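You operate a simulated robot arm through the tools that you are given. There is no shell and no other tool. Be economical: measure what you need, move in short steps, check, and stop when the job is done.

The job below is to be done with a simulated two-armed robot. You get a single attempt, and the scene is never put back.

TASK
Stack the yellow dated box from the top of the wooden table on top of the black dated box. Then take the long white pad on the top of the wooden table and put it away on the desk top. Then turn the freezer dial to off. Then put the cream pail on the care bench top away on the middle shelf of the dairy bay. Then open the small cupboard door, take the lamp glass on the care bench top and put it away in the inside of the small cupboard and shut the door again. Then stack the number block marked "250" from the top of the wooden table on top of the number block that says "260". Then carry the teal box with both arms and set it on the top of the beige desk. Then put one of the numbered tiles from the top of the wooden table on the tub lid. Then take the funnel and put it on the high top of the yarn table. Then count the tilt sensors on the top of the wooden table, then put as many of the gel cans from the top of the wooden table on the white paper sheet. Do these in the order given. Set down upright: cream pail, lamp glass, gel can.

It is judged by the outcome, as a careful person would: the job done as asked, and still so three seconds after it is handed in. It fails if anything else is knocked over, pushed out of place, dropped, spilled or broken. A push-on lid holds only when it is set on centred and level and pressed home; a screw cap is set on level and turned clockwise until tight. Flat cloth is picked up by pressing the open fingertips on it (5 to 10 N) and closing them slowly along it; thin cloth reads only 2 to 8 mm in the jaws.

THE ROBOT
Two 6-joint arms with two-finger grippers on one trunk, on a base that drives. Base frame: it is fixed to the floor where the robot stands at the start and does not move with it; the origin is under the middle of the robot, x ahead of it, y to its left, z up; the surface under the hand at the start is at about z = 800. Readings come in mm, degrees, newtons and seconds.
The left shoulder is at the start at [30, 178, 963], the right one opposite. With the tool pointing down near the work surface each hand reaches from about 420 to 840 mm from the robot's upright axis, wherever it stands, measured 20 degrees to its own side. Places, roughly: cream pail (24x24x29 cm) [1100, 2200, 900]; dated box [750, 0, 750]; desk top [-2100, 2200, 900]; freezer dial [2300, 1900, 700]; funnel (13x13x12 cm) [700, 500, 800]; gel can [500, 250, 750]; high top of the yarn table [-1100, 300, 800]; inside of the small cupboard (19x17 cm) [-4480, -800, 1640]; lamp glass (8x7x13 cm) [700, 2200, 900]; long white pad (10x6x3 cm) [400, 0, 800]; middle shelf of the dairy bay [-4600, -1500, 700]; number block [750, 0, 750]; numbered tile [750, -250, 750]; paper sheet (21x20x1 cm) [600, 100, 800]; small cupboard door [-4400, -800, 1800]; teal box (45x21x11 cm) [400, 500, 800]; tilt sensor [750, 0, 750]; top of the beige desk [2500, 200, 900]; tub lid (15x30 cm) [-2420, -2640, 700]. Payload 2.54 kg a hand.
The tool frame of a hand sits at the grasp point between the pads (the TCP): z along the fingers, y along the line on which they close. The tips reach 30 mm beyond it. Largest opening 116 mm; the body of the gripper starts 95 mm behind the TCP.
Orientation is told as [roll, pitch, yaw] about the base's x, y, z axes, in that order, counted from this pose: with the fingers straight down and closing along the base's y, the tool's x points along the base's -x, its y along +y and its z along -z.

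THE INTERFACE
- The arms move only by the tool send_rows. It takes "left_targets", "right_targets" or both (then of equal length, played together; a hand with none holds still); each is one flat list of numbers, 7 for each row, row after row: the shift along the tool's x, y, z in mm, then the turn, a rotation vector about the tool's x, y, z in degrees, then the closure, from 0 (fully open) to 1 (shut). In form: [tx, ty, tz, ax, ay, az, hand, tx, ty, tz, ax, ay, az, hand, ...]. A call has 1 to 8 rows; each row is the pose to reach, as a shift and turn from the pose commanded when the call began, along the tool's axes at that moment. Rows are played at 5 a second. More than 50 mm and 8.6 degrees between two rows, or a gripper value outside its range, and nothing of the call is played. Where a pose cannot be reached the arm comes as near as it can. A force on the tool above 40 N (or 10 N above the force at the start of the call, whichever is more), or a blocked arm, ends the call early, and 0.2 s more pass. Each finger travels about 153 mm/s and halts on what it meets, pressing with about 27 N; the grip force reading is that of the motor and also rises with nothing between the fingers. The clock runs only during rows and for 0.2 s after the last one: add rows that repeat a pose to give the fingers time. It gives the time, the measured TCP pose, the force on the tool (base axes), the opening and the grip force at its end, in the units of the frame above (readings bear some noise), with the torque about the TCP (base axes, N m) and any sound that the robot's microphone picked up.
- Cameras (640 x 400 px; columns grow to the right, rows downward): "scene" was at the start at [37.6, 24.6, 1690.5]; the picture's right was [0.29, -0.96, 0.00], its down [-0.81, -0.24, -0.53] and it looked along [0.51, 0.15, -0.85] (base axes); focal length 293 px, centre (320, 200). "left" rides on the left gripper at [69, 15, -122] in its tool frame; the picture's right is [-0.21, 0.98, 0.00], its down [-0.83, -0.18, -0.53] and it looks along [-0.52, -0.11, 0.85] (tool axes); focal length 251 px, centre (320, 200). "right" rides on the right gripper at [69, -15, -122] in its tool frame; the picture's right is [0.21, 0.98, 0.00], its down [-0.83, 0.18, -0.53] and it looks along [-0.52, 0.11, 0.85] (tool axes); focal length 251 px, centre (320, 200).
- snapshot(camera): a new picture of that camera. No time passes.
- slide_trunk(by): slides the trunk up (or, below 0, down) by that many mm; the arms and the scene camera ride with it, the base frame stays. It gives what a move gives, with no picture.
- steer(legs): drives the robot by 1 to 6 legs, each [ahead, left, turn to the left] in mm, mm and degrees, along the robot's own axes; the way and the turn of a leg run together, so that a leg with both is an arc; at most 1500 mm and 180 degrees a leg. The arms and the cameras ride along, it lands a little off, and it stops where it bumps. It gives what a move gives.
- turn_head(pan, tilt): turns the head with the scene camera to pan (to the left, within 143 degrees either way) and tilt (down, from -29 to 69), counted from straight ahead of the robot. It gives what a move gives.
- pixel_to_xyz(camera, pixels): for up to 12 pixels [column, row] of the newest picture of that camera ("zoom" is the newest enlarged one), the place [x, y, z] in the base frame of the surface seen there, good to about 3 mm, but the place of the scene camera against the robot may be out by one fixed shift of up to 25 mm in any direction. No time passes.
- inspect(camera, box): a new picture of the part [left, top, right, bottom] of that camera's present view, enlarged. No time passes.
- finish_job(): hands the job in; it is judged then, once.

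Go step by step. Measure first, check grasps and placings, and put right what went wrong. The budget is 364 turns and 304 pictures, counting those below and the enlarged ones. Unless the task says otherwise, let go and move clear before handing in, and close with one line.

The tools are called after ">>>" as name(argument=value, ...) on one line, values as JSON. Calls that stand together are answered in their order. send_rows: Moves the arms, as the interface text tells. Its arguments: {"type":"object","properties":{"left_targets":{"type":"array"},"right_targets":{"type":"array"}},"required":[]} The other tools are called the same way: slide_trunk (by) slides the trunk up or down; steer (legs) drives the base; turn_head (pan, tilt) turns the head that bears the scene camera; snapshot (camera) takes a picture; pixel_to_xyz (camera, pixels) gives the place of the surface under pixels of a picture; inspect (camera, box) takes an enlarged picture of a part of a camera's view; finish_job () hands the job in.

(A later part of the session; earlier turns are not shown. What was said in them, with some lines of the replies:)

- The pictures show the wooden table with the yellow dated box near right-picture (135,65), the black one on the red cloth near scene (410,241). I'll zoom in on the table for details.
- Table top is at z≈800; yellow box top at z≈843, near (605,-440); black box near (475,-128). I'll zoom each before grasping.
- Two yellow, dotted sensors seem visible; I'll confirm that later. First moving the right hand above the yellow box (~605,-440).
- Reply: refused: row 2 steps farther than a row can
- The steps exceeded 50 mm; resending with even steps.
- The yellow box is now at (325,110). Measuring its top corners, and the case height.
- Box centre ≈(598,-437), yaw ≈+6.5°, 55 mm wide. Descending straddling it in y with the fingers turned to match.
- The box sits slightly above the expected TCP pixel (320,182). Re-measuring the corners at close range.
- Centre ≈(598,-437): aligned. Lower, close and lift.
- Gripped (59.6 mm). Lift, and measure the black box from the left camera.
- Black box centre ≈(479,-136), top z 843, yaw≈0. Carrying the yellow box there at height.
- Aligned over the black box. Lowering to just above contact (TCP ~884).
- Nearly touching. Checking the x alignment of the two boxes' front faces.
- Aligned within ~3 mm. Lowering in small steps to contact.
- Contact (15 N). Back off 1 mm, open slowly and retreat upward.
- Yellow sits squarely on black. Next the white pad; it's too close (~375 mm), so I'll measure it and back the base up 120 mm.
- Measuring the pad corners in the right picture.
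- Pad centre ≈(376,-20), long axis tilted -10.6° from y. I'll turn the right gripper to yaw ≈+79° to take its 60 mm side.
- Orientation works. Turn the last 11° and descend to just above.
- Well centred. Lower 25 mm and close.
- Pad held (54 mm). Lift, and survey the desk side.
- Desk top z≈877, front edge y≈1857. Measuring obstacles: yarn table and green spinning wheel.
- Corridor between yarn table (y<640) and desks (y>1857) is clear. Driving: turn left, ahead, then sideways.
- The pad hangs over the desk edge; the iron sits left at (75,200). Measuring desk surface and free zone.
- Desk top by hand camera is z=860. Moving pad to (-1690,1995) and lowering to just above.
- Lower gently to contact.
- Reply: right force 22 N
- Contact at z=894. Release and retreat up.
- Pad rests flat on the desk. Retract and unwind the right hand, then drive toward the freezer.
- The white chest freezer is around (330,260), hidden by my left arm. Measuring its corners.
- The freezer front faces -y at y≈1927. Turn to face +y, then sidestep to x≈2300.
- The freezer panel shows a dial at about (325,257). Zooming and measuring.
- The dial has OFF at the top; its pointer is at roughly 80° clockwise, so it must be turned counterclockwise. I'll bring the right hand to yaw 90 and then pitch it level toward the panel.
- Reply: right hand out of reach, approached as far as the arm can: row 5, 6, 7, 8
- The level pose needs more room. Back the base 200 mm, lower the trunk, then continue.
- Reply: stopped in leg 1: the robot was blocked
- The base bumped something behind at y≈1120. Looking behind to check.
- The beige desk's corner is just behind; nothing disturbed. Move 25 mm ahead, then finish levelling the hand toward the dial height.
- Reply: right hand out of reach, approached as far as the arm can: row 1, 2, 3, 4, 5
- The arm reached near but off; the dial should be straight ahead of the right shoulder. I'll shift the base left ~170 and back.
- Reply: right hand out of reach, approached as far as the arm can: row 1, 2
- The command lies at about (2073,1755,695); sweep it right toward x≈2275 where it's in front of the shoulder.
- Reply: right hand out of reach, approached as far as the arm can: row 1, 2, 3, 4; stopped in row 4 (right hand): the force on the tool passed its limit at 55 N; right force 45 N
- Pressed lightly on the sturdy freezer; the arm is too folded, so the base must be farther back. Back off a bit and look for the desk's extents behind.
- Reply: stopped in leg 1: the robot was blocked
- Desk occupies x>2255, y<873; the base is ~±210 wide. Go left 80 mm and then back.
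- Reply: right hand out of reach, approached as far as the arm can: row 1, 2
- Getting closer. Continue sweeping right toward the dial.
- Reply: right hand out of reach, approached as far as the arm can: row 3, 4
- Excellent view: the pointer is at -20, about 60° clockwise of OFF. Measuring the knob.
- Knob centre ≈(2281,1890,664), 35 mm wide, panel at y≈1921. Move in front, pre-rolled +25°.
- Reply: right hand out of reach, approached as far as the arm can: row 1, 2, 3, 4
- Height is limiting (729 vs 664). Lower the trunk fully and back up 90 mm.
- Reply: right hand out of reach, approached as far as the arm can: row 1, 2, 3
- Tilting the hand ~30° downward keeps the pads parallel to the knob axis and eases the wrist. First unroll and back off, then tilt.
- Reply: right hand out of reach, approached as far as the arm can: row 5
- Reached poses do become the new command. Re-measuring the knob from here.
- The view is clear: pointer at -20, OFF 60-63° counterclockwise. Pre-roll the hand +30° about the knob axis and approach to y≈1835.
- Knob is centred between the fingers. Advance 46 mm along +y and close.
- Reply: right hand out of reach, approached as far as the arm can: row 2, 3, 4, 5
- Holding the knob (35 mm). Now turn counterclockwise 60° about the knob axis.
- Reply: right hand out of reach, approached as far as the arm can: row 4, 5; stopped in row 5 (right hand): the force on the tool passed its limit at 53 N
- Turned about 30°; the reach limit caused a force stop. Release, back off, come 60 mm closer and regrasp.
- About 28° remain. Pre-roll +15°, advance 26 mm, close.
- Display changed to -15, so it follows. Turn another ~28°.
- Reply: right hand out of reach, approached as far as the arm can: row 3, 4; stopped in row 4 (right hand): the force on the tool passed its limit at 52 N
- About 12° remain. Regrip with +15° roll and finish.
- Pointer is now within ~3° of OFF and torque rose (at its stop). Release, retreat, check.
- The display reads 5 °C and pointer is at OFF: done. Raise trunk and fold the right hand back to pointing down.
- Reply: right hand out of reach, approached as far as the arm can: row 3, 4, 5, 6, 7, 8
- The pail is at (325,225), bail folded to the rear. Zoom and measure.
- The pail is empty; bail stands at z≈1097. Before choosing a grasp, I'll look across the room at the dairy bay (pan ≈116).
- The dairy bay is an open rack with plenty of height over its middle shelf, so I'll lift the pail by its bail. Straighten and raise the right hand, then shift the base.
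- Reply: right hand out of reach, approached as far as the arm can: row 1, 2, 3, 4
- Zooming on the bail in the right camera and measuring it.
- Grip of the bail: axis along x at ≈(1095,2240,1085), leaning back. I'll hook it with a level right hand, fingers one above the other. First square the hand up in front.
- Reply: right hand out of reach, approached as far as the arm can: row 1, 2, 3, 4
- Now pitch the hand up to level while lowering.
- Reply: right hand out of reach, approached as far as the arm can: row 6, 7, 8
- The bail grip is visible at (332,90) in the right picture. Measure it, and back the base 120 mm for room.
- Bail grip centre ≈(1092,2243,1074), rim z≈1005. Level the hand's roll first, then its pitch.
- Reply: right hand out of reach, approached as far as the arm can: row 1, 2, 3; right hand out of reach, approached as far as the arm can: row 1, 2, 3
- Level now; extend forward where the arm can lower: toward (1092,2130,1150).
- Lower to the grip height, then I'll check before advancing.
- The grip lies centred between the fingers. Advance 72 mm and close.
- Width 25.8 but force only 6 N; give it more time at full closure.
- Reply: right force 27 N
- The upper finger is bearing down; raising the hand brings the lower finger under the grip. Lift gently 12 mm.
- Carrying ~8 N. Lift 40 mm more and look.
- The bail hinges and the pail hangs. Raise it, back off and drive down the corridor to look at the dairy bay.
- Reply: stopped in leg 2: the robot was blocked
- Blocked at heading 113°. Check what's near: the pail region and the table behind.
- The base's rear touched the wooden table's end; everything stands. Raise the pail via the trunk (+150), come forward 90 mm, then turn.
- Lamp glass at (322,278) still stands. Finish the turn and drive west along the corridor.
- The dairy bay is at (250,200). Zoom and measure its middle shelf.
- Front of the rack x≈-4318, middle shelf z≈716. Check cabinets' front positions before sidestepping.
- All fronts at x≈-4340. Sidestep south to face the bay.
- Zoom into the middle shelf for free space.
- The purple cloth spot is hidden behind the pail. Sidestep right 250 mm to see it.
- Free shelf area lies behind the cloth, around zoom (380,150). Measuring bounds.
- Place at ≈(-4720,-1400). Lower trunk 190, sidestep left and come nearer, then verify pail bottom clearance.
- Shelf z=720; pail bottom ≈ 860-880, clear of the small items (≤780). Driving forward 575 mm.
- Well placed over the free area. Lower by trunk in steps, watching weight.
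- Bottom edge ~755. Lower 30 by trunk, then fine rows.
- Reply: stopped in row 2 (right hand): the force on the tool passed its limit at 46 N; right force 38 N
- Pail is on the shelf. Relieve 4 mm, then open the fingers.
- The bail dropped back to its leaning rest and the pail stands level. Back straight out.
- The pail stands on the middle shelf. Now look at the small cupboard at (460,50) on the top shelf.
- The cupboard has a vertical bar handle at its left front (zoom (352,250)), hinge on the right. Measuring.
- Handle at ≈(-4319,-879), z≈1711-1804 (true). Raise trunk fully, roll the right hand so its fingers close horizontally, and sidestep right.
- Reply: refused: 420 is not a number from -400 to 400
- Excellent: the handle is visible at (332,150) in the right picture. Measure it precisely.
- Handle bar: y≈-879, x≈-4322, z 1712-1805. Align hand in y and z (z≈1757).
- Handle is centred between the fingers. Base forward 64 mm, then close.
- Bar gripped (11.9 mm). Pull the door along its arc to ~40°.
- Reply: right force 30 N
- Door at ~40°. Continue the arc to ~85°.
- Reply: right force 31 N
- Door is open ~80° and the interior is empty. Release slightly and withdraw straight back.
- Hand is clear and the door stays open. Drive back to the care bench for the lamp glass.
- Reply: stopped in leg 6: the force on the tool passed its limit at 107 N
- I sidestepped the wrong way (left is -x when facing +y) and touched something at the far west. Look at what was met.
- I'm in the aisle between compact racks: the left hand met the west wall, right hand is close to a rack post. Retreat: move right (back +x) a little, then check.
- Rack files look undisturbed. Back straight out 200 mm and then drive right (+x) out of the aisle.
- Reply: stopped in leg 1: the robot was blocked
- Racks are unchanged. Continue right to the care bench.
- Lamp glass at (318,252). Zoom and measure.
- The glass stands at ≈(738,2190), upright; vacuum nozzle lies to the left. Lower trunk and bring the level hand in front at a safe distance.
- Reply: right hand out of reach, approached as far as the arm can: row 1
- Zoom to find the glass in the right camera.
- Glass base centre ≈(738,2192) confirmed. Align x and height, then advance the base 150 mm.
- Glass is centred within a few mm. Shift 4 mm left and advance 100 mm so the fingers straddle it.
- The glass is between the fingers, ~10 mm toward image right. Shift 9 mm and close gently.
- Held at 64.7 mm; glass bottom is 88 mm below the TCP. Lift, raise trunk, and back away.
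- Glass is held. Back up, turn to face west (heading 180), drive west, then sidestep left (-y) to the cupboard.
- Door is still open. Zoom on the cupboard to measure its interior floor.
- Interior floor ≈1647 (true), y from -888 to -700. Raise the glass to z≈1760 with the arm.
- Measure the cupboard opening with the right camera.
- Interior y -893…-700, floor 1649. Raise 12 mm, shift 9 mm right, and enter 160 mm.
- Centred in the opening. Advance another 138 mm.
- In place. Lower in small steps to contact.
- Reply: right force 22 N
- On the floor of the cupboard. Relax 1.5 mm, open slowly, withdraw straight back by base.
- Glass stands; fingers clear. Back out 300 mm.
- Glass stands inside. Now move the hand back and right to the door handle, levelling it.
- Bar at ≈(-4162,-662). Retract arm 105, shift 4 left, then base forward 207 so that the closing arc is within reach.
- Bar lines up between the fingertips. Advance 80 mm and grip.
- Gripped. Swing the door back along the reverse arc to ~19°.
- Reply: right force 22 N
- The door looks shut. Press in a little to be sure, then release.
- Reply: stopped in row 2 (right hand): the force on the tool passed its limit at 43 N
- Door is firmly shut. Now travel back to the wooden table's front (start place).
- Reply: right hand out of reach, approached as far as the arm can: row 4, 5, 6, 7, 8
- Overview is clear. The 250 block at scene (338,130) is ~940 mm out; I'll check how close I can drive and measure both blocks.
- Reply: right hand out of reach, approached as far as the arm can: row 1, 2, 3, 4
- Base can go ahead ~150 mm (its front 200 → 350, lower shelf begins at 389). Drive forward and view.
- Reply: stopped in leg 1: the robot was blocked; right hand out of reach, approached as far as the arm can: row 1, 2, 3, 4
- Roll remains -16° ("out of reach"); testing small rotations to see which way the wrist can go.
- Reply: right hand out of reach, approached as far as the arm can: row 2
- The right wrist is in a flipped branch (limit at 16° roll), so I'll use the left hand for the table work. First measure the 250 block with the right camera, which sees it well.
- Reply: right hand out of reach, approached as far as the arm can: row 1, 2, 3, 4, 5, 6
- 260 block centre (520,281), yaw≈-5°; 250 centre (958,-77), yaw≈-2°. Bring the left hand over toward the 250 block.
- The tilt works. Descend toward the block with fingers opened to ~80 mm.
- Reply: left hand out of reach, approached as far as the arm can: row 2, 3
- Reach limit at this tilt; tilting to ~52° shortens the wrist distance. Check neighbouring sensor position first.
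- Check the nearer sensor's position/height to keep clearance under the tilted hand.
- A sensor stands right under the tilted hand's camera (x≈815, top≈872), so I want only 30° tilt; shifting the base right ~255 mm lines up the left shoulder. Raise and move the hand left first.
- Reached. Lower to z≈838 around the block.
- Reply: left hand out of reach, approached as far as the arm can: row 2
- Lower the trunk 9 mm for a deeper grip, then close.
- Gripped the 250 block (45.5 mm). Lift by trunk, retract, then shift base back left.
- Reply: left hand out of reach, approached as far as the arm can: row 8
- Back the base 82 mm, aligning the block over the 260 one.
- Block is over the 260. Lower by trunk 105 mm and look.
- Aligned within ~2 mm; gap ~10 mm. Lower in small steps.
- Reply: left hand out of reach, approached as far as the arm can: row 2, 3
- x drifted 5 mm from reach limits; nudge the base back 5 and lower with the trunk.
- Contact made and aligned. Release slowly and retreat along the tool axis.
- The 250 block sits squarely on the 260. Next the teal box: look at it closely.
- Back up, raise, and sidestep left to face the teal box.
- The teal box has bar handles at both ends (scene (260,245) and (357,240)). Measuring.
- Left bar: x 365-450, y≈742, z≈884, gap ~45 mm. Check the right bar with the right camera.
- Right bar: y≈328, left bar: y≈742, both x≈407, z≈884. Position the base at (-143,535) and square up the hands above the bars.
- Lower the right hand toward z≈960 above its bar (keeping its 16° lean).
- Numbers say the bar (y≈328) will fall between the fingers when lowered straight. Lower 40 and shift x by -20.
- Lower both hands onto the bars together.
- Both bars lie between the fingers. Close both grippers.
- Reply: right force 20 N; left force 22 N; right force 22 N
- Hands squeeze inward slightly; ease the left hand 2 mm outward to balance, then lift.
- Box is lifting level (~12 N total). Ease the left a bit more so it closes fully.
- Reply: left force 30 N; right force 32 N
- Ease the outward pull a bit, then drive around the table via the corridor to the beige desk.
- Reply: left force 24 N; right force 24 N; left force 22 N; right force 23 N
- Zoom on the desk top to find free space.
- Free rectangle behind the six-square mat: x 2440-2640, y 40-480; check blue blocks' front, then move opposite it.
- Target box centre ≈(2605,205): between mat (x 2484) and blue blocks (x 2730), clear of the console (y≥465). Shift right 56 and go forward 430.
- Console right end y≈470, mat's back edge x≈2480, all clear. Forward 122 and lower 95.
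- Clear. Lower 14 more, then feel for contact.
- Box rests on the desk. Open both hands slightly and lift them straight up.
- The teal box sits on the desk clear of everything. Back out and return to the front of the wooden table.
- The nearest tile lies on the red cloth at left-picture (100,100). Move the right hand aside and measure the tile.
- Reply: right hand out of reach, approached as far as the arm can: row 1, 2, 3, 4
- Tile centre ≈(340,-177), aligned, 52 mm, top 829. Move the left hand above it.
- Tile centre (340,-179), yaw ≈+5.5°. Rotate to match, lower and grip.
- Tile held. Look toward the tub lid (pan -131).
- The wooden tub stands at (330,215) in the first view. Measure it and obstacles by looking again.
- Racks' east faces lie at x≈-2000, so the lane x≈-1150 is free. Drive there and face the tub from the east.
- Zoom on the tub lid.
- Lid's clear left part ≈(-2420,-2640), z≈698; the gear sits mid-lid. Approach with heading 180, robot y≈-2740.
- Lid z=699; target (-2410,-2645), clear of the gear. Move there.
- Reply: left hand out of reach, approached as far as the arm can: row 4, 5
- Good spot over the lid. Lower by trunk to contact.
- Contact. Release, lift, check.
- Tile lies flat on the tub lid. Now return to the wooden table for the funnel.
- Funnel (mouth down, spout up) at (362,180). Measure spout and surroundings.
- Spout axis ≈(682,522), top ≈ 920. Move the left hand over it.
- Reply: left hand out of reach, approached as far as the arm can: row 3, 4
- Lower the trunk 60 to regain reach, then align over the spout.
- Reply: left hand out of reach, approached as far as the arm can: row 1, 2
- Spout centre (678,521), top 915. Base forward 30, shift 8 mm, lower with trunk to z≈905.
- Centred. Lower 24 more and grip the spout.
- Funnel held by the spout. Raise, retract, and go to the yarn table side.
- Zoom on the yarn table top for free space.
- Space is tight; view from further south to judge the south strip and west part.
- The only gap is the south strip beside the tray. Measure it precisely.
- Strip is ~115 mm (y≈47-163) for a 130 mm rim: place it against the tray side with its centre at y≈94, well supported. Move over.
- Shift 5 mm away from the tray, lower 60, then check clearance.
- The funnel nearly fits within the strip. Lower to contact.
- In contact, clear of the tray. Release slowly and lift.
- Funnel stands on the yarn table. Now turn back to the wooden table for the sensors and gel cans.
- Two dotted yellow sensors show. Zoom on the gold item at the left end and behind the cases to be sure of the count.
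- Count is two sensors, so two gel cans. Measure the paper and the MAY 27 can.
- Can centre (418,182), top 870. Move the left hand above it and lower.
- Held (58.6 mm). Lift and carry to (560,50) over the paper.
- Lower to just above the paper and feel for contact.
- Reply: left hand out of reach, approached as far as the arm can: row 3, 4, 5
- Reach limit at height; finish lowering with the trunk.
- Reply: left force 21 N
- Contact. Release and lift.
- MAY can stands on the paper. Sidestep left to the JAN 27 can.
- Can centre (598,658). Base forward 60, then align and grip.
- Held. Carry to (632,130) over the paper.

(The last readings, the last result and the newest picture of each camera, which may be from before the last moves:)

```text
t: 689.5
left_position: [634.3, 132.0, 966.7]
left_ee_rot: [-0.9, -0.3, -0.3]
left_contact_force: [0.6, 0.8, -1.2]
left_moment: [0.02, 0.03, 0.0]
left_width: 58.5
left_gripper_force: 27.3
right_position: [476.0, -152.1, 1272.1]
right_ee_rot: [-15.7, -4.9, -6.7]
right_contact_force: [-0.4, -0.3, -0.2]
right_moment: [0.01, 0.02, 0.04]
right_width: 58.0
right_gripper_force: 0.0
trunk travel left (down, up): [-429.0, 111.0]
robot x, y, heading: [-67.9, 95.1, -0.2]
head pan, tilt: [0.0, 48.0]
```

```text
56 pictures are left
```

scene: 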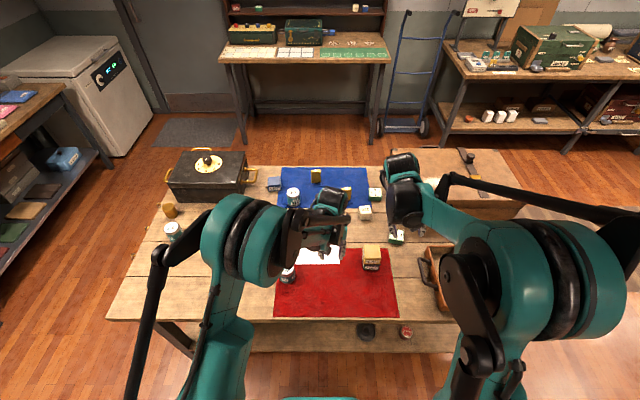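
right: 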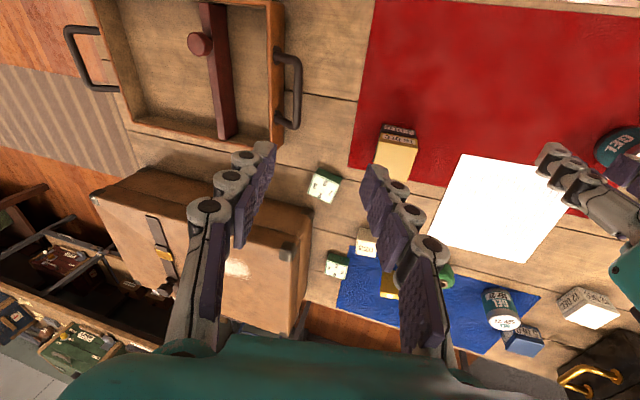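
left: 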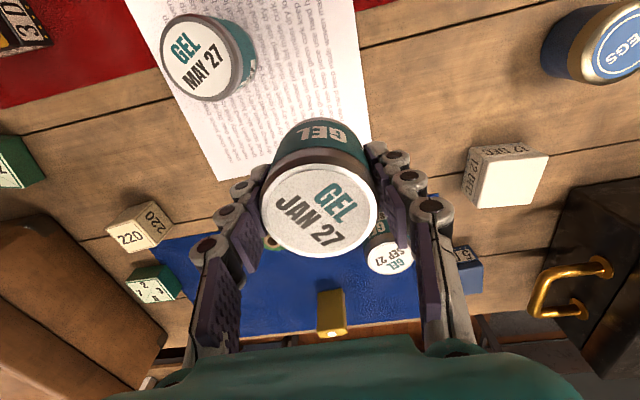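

Positioned. Lower by trunk.

>>> slide_trunk(by=-108)

>>> snapshot(camera="left")

>>> slide_trunk(by=-6)

```text
t: 690.9
left_position: [632.8, 131.6, 860.2]
left_ee_rot: [-1.0, -0.3, -0.3]
left_contact_force: [0.2, -0.5, -1.5]
left_moment: [0.0, 0.01, 0.01]
left_width: 59.0
left_gripper_force: 27.4
right_position: [475.2, -152.5, 1164.8]
right_ee_rot: [-15.8, -4.8, -6.7]
right_contact_force: [0.1, 0.5, 0.0]
right_moment: [0.02, -0.01, 0.0]
right_width: 58.1
right_gripper_force: 0.1
trunk travel left (down, up): [-321.0, 219.0]
robot x, y, heading: [-67.6, 92.7, -0.3]
head pan, tilt: [0.0, 48.0]
```

```text
55 pictures are left
```

left: 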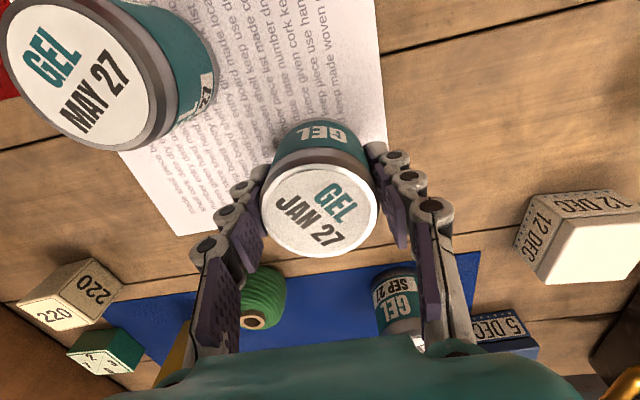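

```text
t: 691.4
left_position: [633.1, 133.0, 852.9]
left_ee_rot: [-1.0, -0.3, -0.4]
left_contact_force: [0.8, -0.3, -0.9]
left_moment: [0.02, -0.04, 0.01]
left_width: 58.7
left_gripper_force: 27.3
right_position: [474.5, -152.5, 1158.8]
right_ee_rot: [-15.7, -4.8, -6.7]
right_contact_force: [-0.7, -0.2, -0.4]
right_moment: [-0.02, 0.03, -0.01]
right_width: 58.0
right_gripper_force: 0.0
trunk travel left (down, up): [-315.0, 225.0]
robot x, y, heading: [-66.8, 97.1, 0.1]
head pan, tilt: [0.0, 48.0]
```

>>> slide_trunk(by=-3)

>>> slide_trunk(by=-2)

```text
t: 691.9
left_position: [633.2, 130.6, 848.5]
left_ee_rot: [-1.0, -0.4, -0.3]
left_contact_force: [-0.7, 0.0, 1.3]
left_moment: [0.07, 0.01, -0.01]
left_width: 58.7
left_gripper_force: 27.1
right_position: [474.8, -152.6, 1155.1]
right_ee_rot: [-15.7, -4.8, -6.7]
right_contact_force: [1.0, -0.5, 0.4]
right_moment: [0.01, 0.0, 0.01]
right_width: 57.9
right_gripper_force: 0.1
trunk travel left (down, up): [-312.0, 228.0]
robot x, y, heading: [-62.2, 96.8, -0.2]
head pan, tilt: [0.0, 48.0]
```

```text
t: 692.4
left_position: [633.5, 132.7, 848.5]
left_ee_rot: [-0.9, -0.4, -0.2]
left_contact_force: [4.4, 0.3, 19.0]
left_moment: [0.1, -0.11, 0.07]
left_width: 58.6
left_gripper_force: 27.2
right_position: [473.1, -153.2, 1154.0]
right_ee_rot: [-15.7, -4.9, -6.7]
right_contact_force: [0.8, -0.7, -0.1]
right_moment: [-0.01, -0.01, -0.01]
right_width: 57.9
right_gripper_force: 0.1
trunk travel left (down, up): [-310.0, 230.0]
robot x, y, heading: [-62.8, 98.7, -0.4]
head pan, tilt: [0.0, 48.0]
```

Contact. Release and lift.

>>> send_rows(left_targets=[0, 0, 0, 0, 0, 0, 0.5, 0, 0, 0, 0, 0, 0, 0.35, 0, 0, 0, 0, 0, 0, 0.25, 0, 0, -2, 0, 0, 0, 0.25, 0, 0, -40, 0, 0, 0, 0.25, 0, 0, -80, 0, 0, 0, 0.25, 0, 0, -125, 0, 0, 0, 0.25])

>>> snapshot(camera="left")

>>> pixel_to_xyz(camera="left", pixels=[[330, 130], [200, 60]])

```text
t: 694.0
left_position: [630.1, 134.4, 976.2]
left_ee_rot: [-1.1, -0.4, -0.3]
left_contact_force: [0.1, 0.1, 0.5]
left_moment: [-0.01, -0.02, -0.01]
left_width: 87.1
left_gripper_force: 0.0
right_position: [475.0, -152.5, 1154.3]
right_ee_rot: [-15.7, -4.8, -6.7]
right_contact_force: [-0.1, 0.1, 0.1]
right_moment: [0.0, -0.03, 0.04]
right_width: 57.9
right_gripper_force: 0.1
trunk travel left (down, up): [-310.0, 230.0]
robot x, y, heading: [-69.1, 98.6, -0.3]
head pan, tilt: [0.0, 48.0]
```

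```text
54 pictures are left
```

left: 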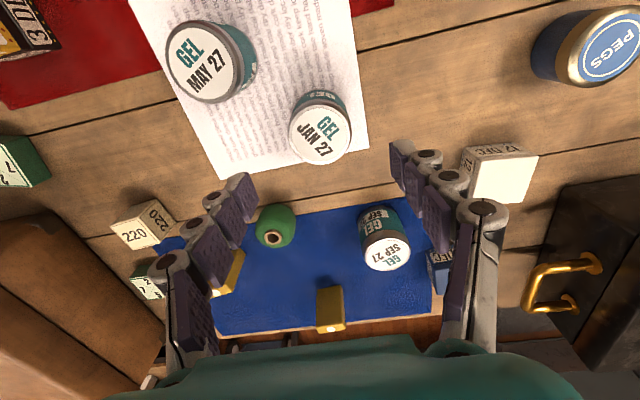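

```text
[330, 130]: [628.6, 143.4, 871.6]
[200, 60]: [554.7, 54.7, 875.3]
```

Both cans stand on the paper. Back clear and check the table and the funnel.

>>> slide_trunk(by=60)

>>> steer(legs=[[-130, 0, 0]])

>>> turn_head(pan=143, tilt=45)

>>> snapshot(camera="scene")

>>> turn_head(pan=10, tilt=45)

>>> snapshot(camera="scene")

```text
t: 695.0
left_position: [630.6, 134.2, 1034.4]
left_ee_rot: [-0.9, -0.2, -0.3]
left_contact_force: [-0.1, 0.6, 0.3]
left_moment: [-0.02, -0.01, 0.01]
left_width: 86.9
left_gripper_force: 0.1
right_position: [475.4, -151.4, 1213.5]
right_ee_rot: [-15.7, -4.8, -6.7]
right_contact_force: [1.0, 0.8, -0.5]
right_moment: [0.02, 0.04, -0.02]
right_width: 58.0
right_gripper_force: 0.1
trunk travel left (down, up): [-370.0, 170.0]
robot x, y, heading: [-67.9, 95.5, 0.0]
head pan, tilt: [0.0, 48.0]
```

```text
t: 696.3
left_position: [504.6, 136.7, 1035.2]
left_ee_rot: [-1.1, -0.2, 0.0]
left_contact_force: [-0.7, -0.6, -0.1]
left_moment: [0.0, -0.06, -0.02]
left_width: 86.7
left_gripper_force: 0.0
right_position: [348.2, -151.1, 1214.0]
right_ee_rot: [-15.7, -4.9, -6.7]
right_contact_force: [0.4, -0.3, 0.0]
right_moment: [-0.02, 0.0, 0.03]
right_width: 58.0
right_gripper_force: 0.0
trunk travel left (down, up): [-370.0, 170.0]
robot x, y, heading: [-195.4, 96.8, 0.1]
head pan, tilt: [0.0, 48.0]
```

```text
t: 698.6
left_position: [502.9, 135.9, 1033.3]
left_ee_rot: [-1.0, -0.2, -0.1]
left_contact_force: [-0.3, 0.0, 0.7]
left_moment: [-0.02, 0.0, -0.03]
left_width: 86.8
left_gripper_force: 0.0
right_position: [348.1, -150.5, 1213.1]
right_ee_rot: [-15.7, -4.7, -6.6]
right_contact_force: [-0.4, 0.2, 0.6]
right_moment: [0.0, -0.01, -0.02]
right_width: 57.8
right_gripper_force: 0.1
trunk travel left (down, up): [-370.0, 170.0]
robot x, y, heading: [-194.7, 96.0, -0.4]
head pan, tilt: [143.0, 45.0]
```

```text
53 pictures are left
```

scene: 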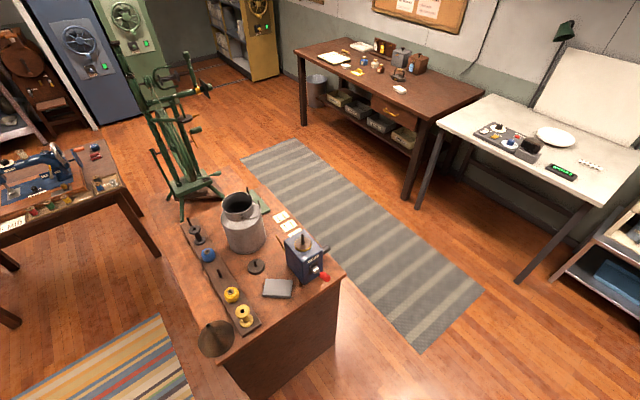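

```text
t: 700.7
left_position: [503.3, 136.6, 1034.5]
left_ee_rot: [-1.0, -0.3, -0.1]
left_contact_force: [0.3, 0.3, -0.1]
left_moment: [0.02, -0.01, -0.04]
left_width: 87.2
left_gripper_force: 0.1
right_position: [348.2, -151.2, 1213.1]
right_ee_rot: [-15.7, -4.8, -6.5]
right_contact_force: [-0.6, 0.4, 0.4]
right_moment: [-0.02, 0.01, -0.01]
right_width: 57.9
right_gripper_force: 0.0
trunk travel left (down, up): [-370.0, 170.0]
robot x, y, heading: [-194.3, 96.3, -0.0]
head pan, tilt: [10.0, 45.0]
```

```text
52 pictures are left
```

scene: 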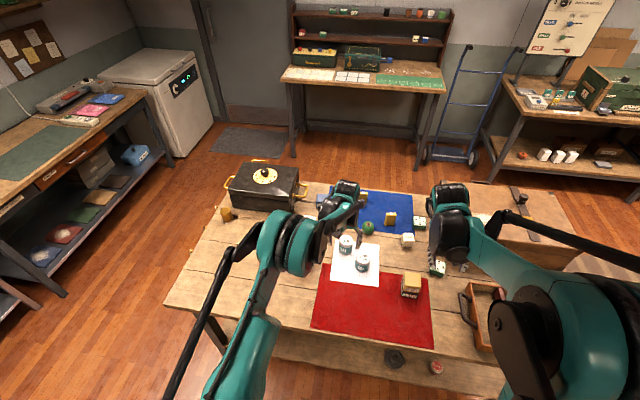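

Zoom on the funnel's stance once.

>>> turn_head(pan=143, tilt=45)

>>> inspect(camera="scene", box=[150, 240, 350, 400])

>>> pixel_to_xyz(camera="zoom", pixels=[[200, 200], [155, 270], [265, 270], [220, 300], [258, 250], [150, 100], [190, 290], [160, 180]])

```text
t: 702.9
left_position: [504.8, 136.4, 1034.4]
left_ee_rot: [-0.9, -0.4, -0.1]
left_contact_force: [0.2, 0.4, -0.1]
left_moment: [-0.01, 0.02, 0.0]
left_width: 86.9
left_gripper_force: 0.0
right_position: [346.8, -150.6, 1213.2]
right_ee_rot: [-15.7, -4.9, -6.6]
right_contact_force: [-0.3, -0.2, 0.1]
right_moment: [0.0, -0.04, -0.06]
right_width: 57.9
right_gripper_force: 0.0
trunk travel left (down, up): [-370.0, 170.0]
robot x, y, heading: [-194.3, 94.8, 0.1]
head pan, tilt: [143.0, 45.0]
```

```text
2.50 times, centred on (250, 320) of scene
```

zoom: 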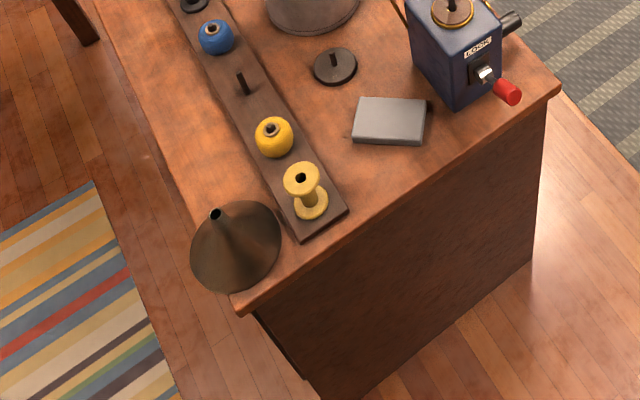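

```text
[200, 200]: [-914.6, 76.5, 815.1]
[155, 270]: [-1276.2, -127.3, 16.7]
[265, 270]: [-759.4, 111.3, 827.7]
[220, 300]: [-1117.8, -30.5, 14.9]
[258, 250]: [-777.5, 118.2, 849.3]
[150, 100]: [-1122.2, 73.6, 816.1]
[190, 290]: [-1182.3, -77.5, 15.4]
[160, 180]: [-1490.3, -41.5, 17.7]
```

The funnel stands stably on its rim, its axis well inside the table edge. Everything is placed and both hands are clear, so I'm handing in.

>>> finish_job()

```text
The job is handed in.
```

I did all ten steps in order and handed the job in; there were two tilt sensors, so two gel cans (MAY 27 and JAN 27) are on the paper sheet. Two weak points: the funnel's rim overhangs the south edge of the yarn table (it stands on its own), and I drove into the rack aisle once by mistake (I saw nothing out of place afterwards).
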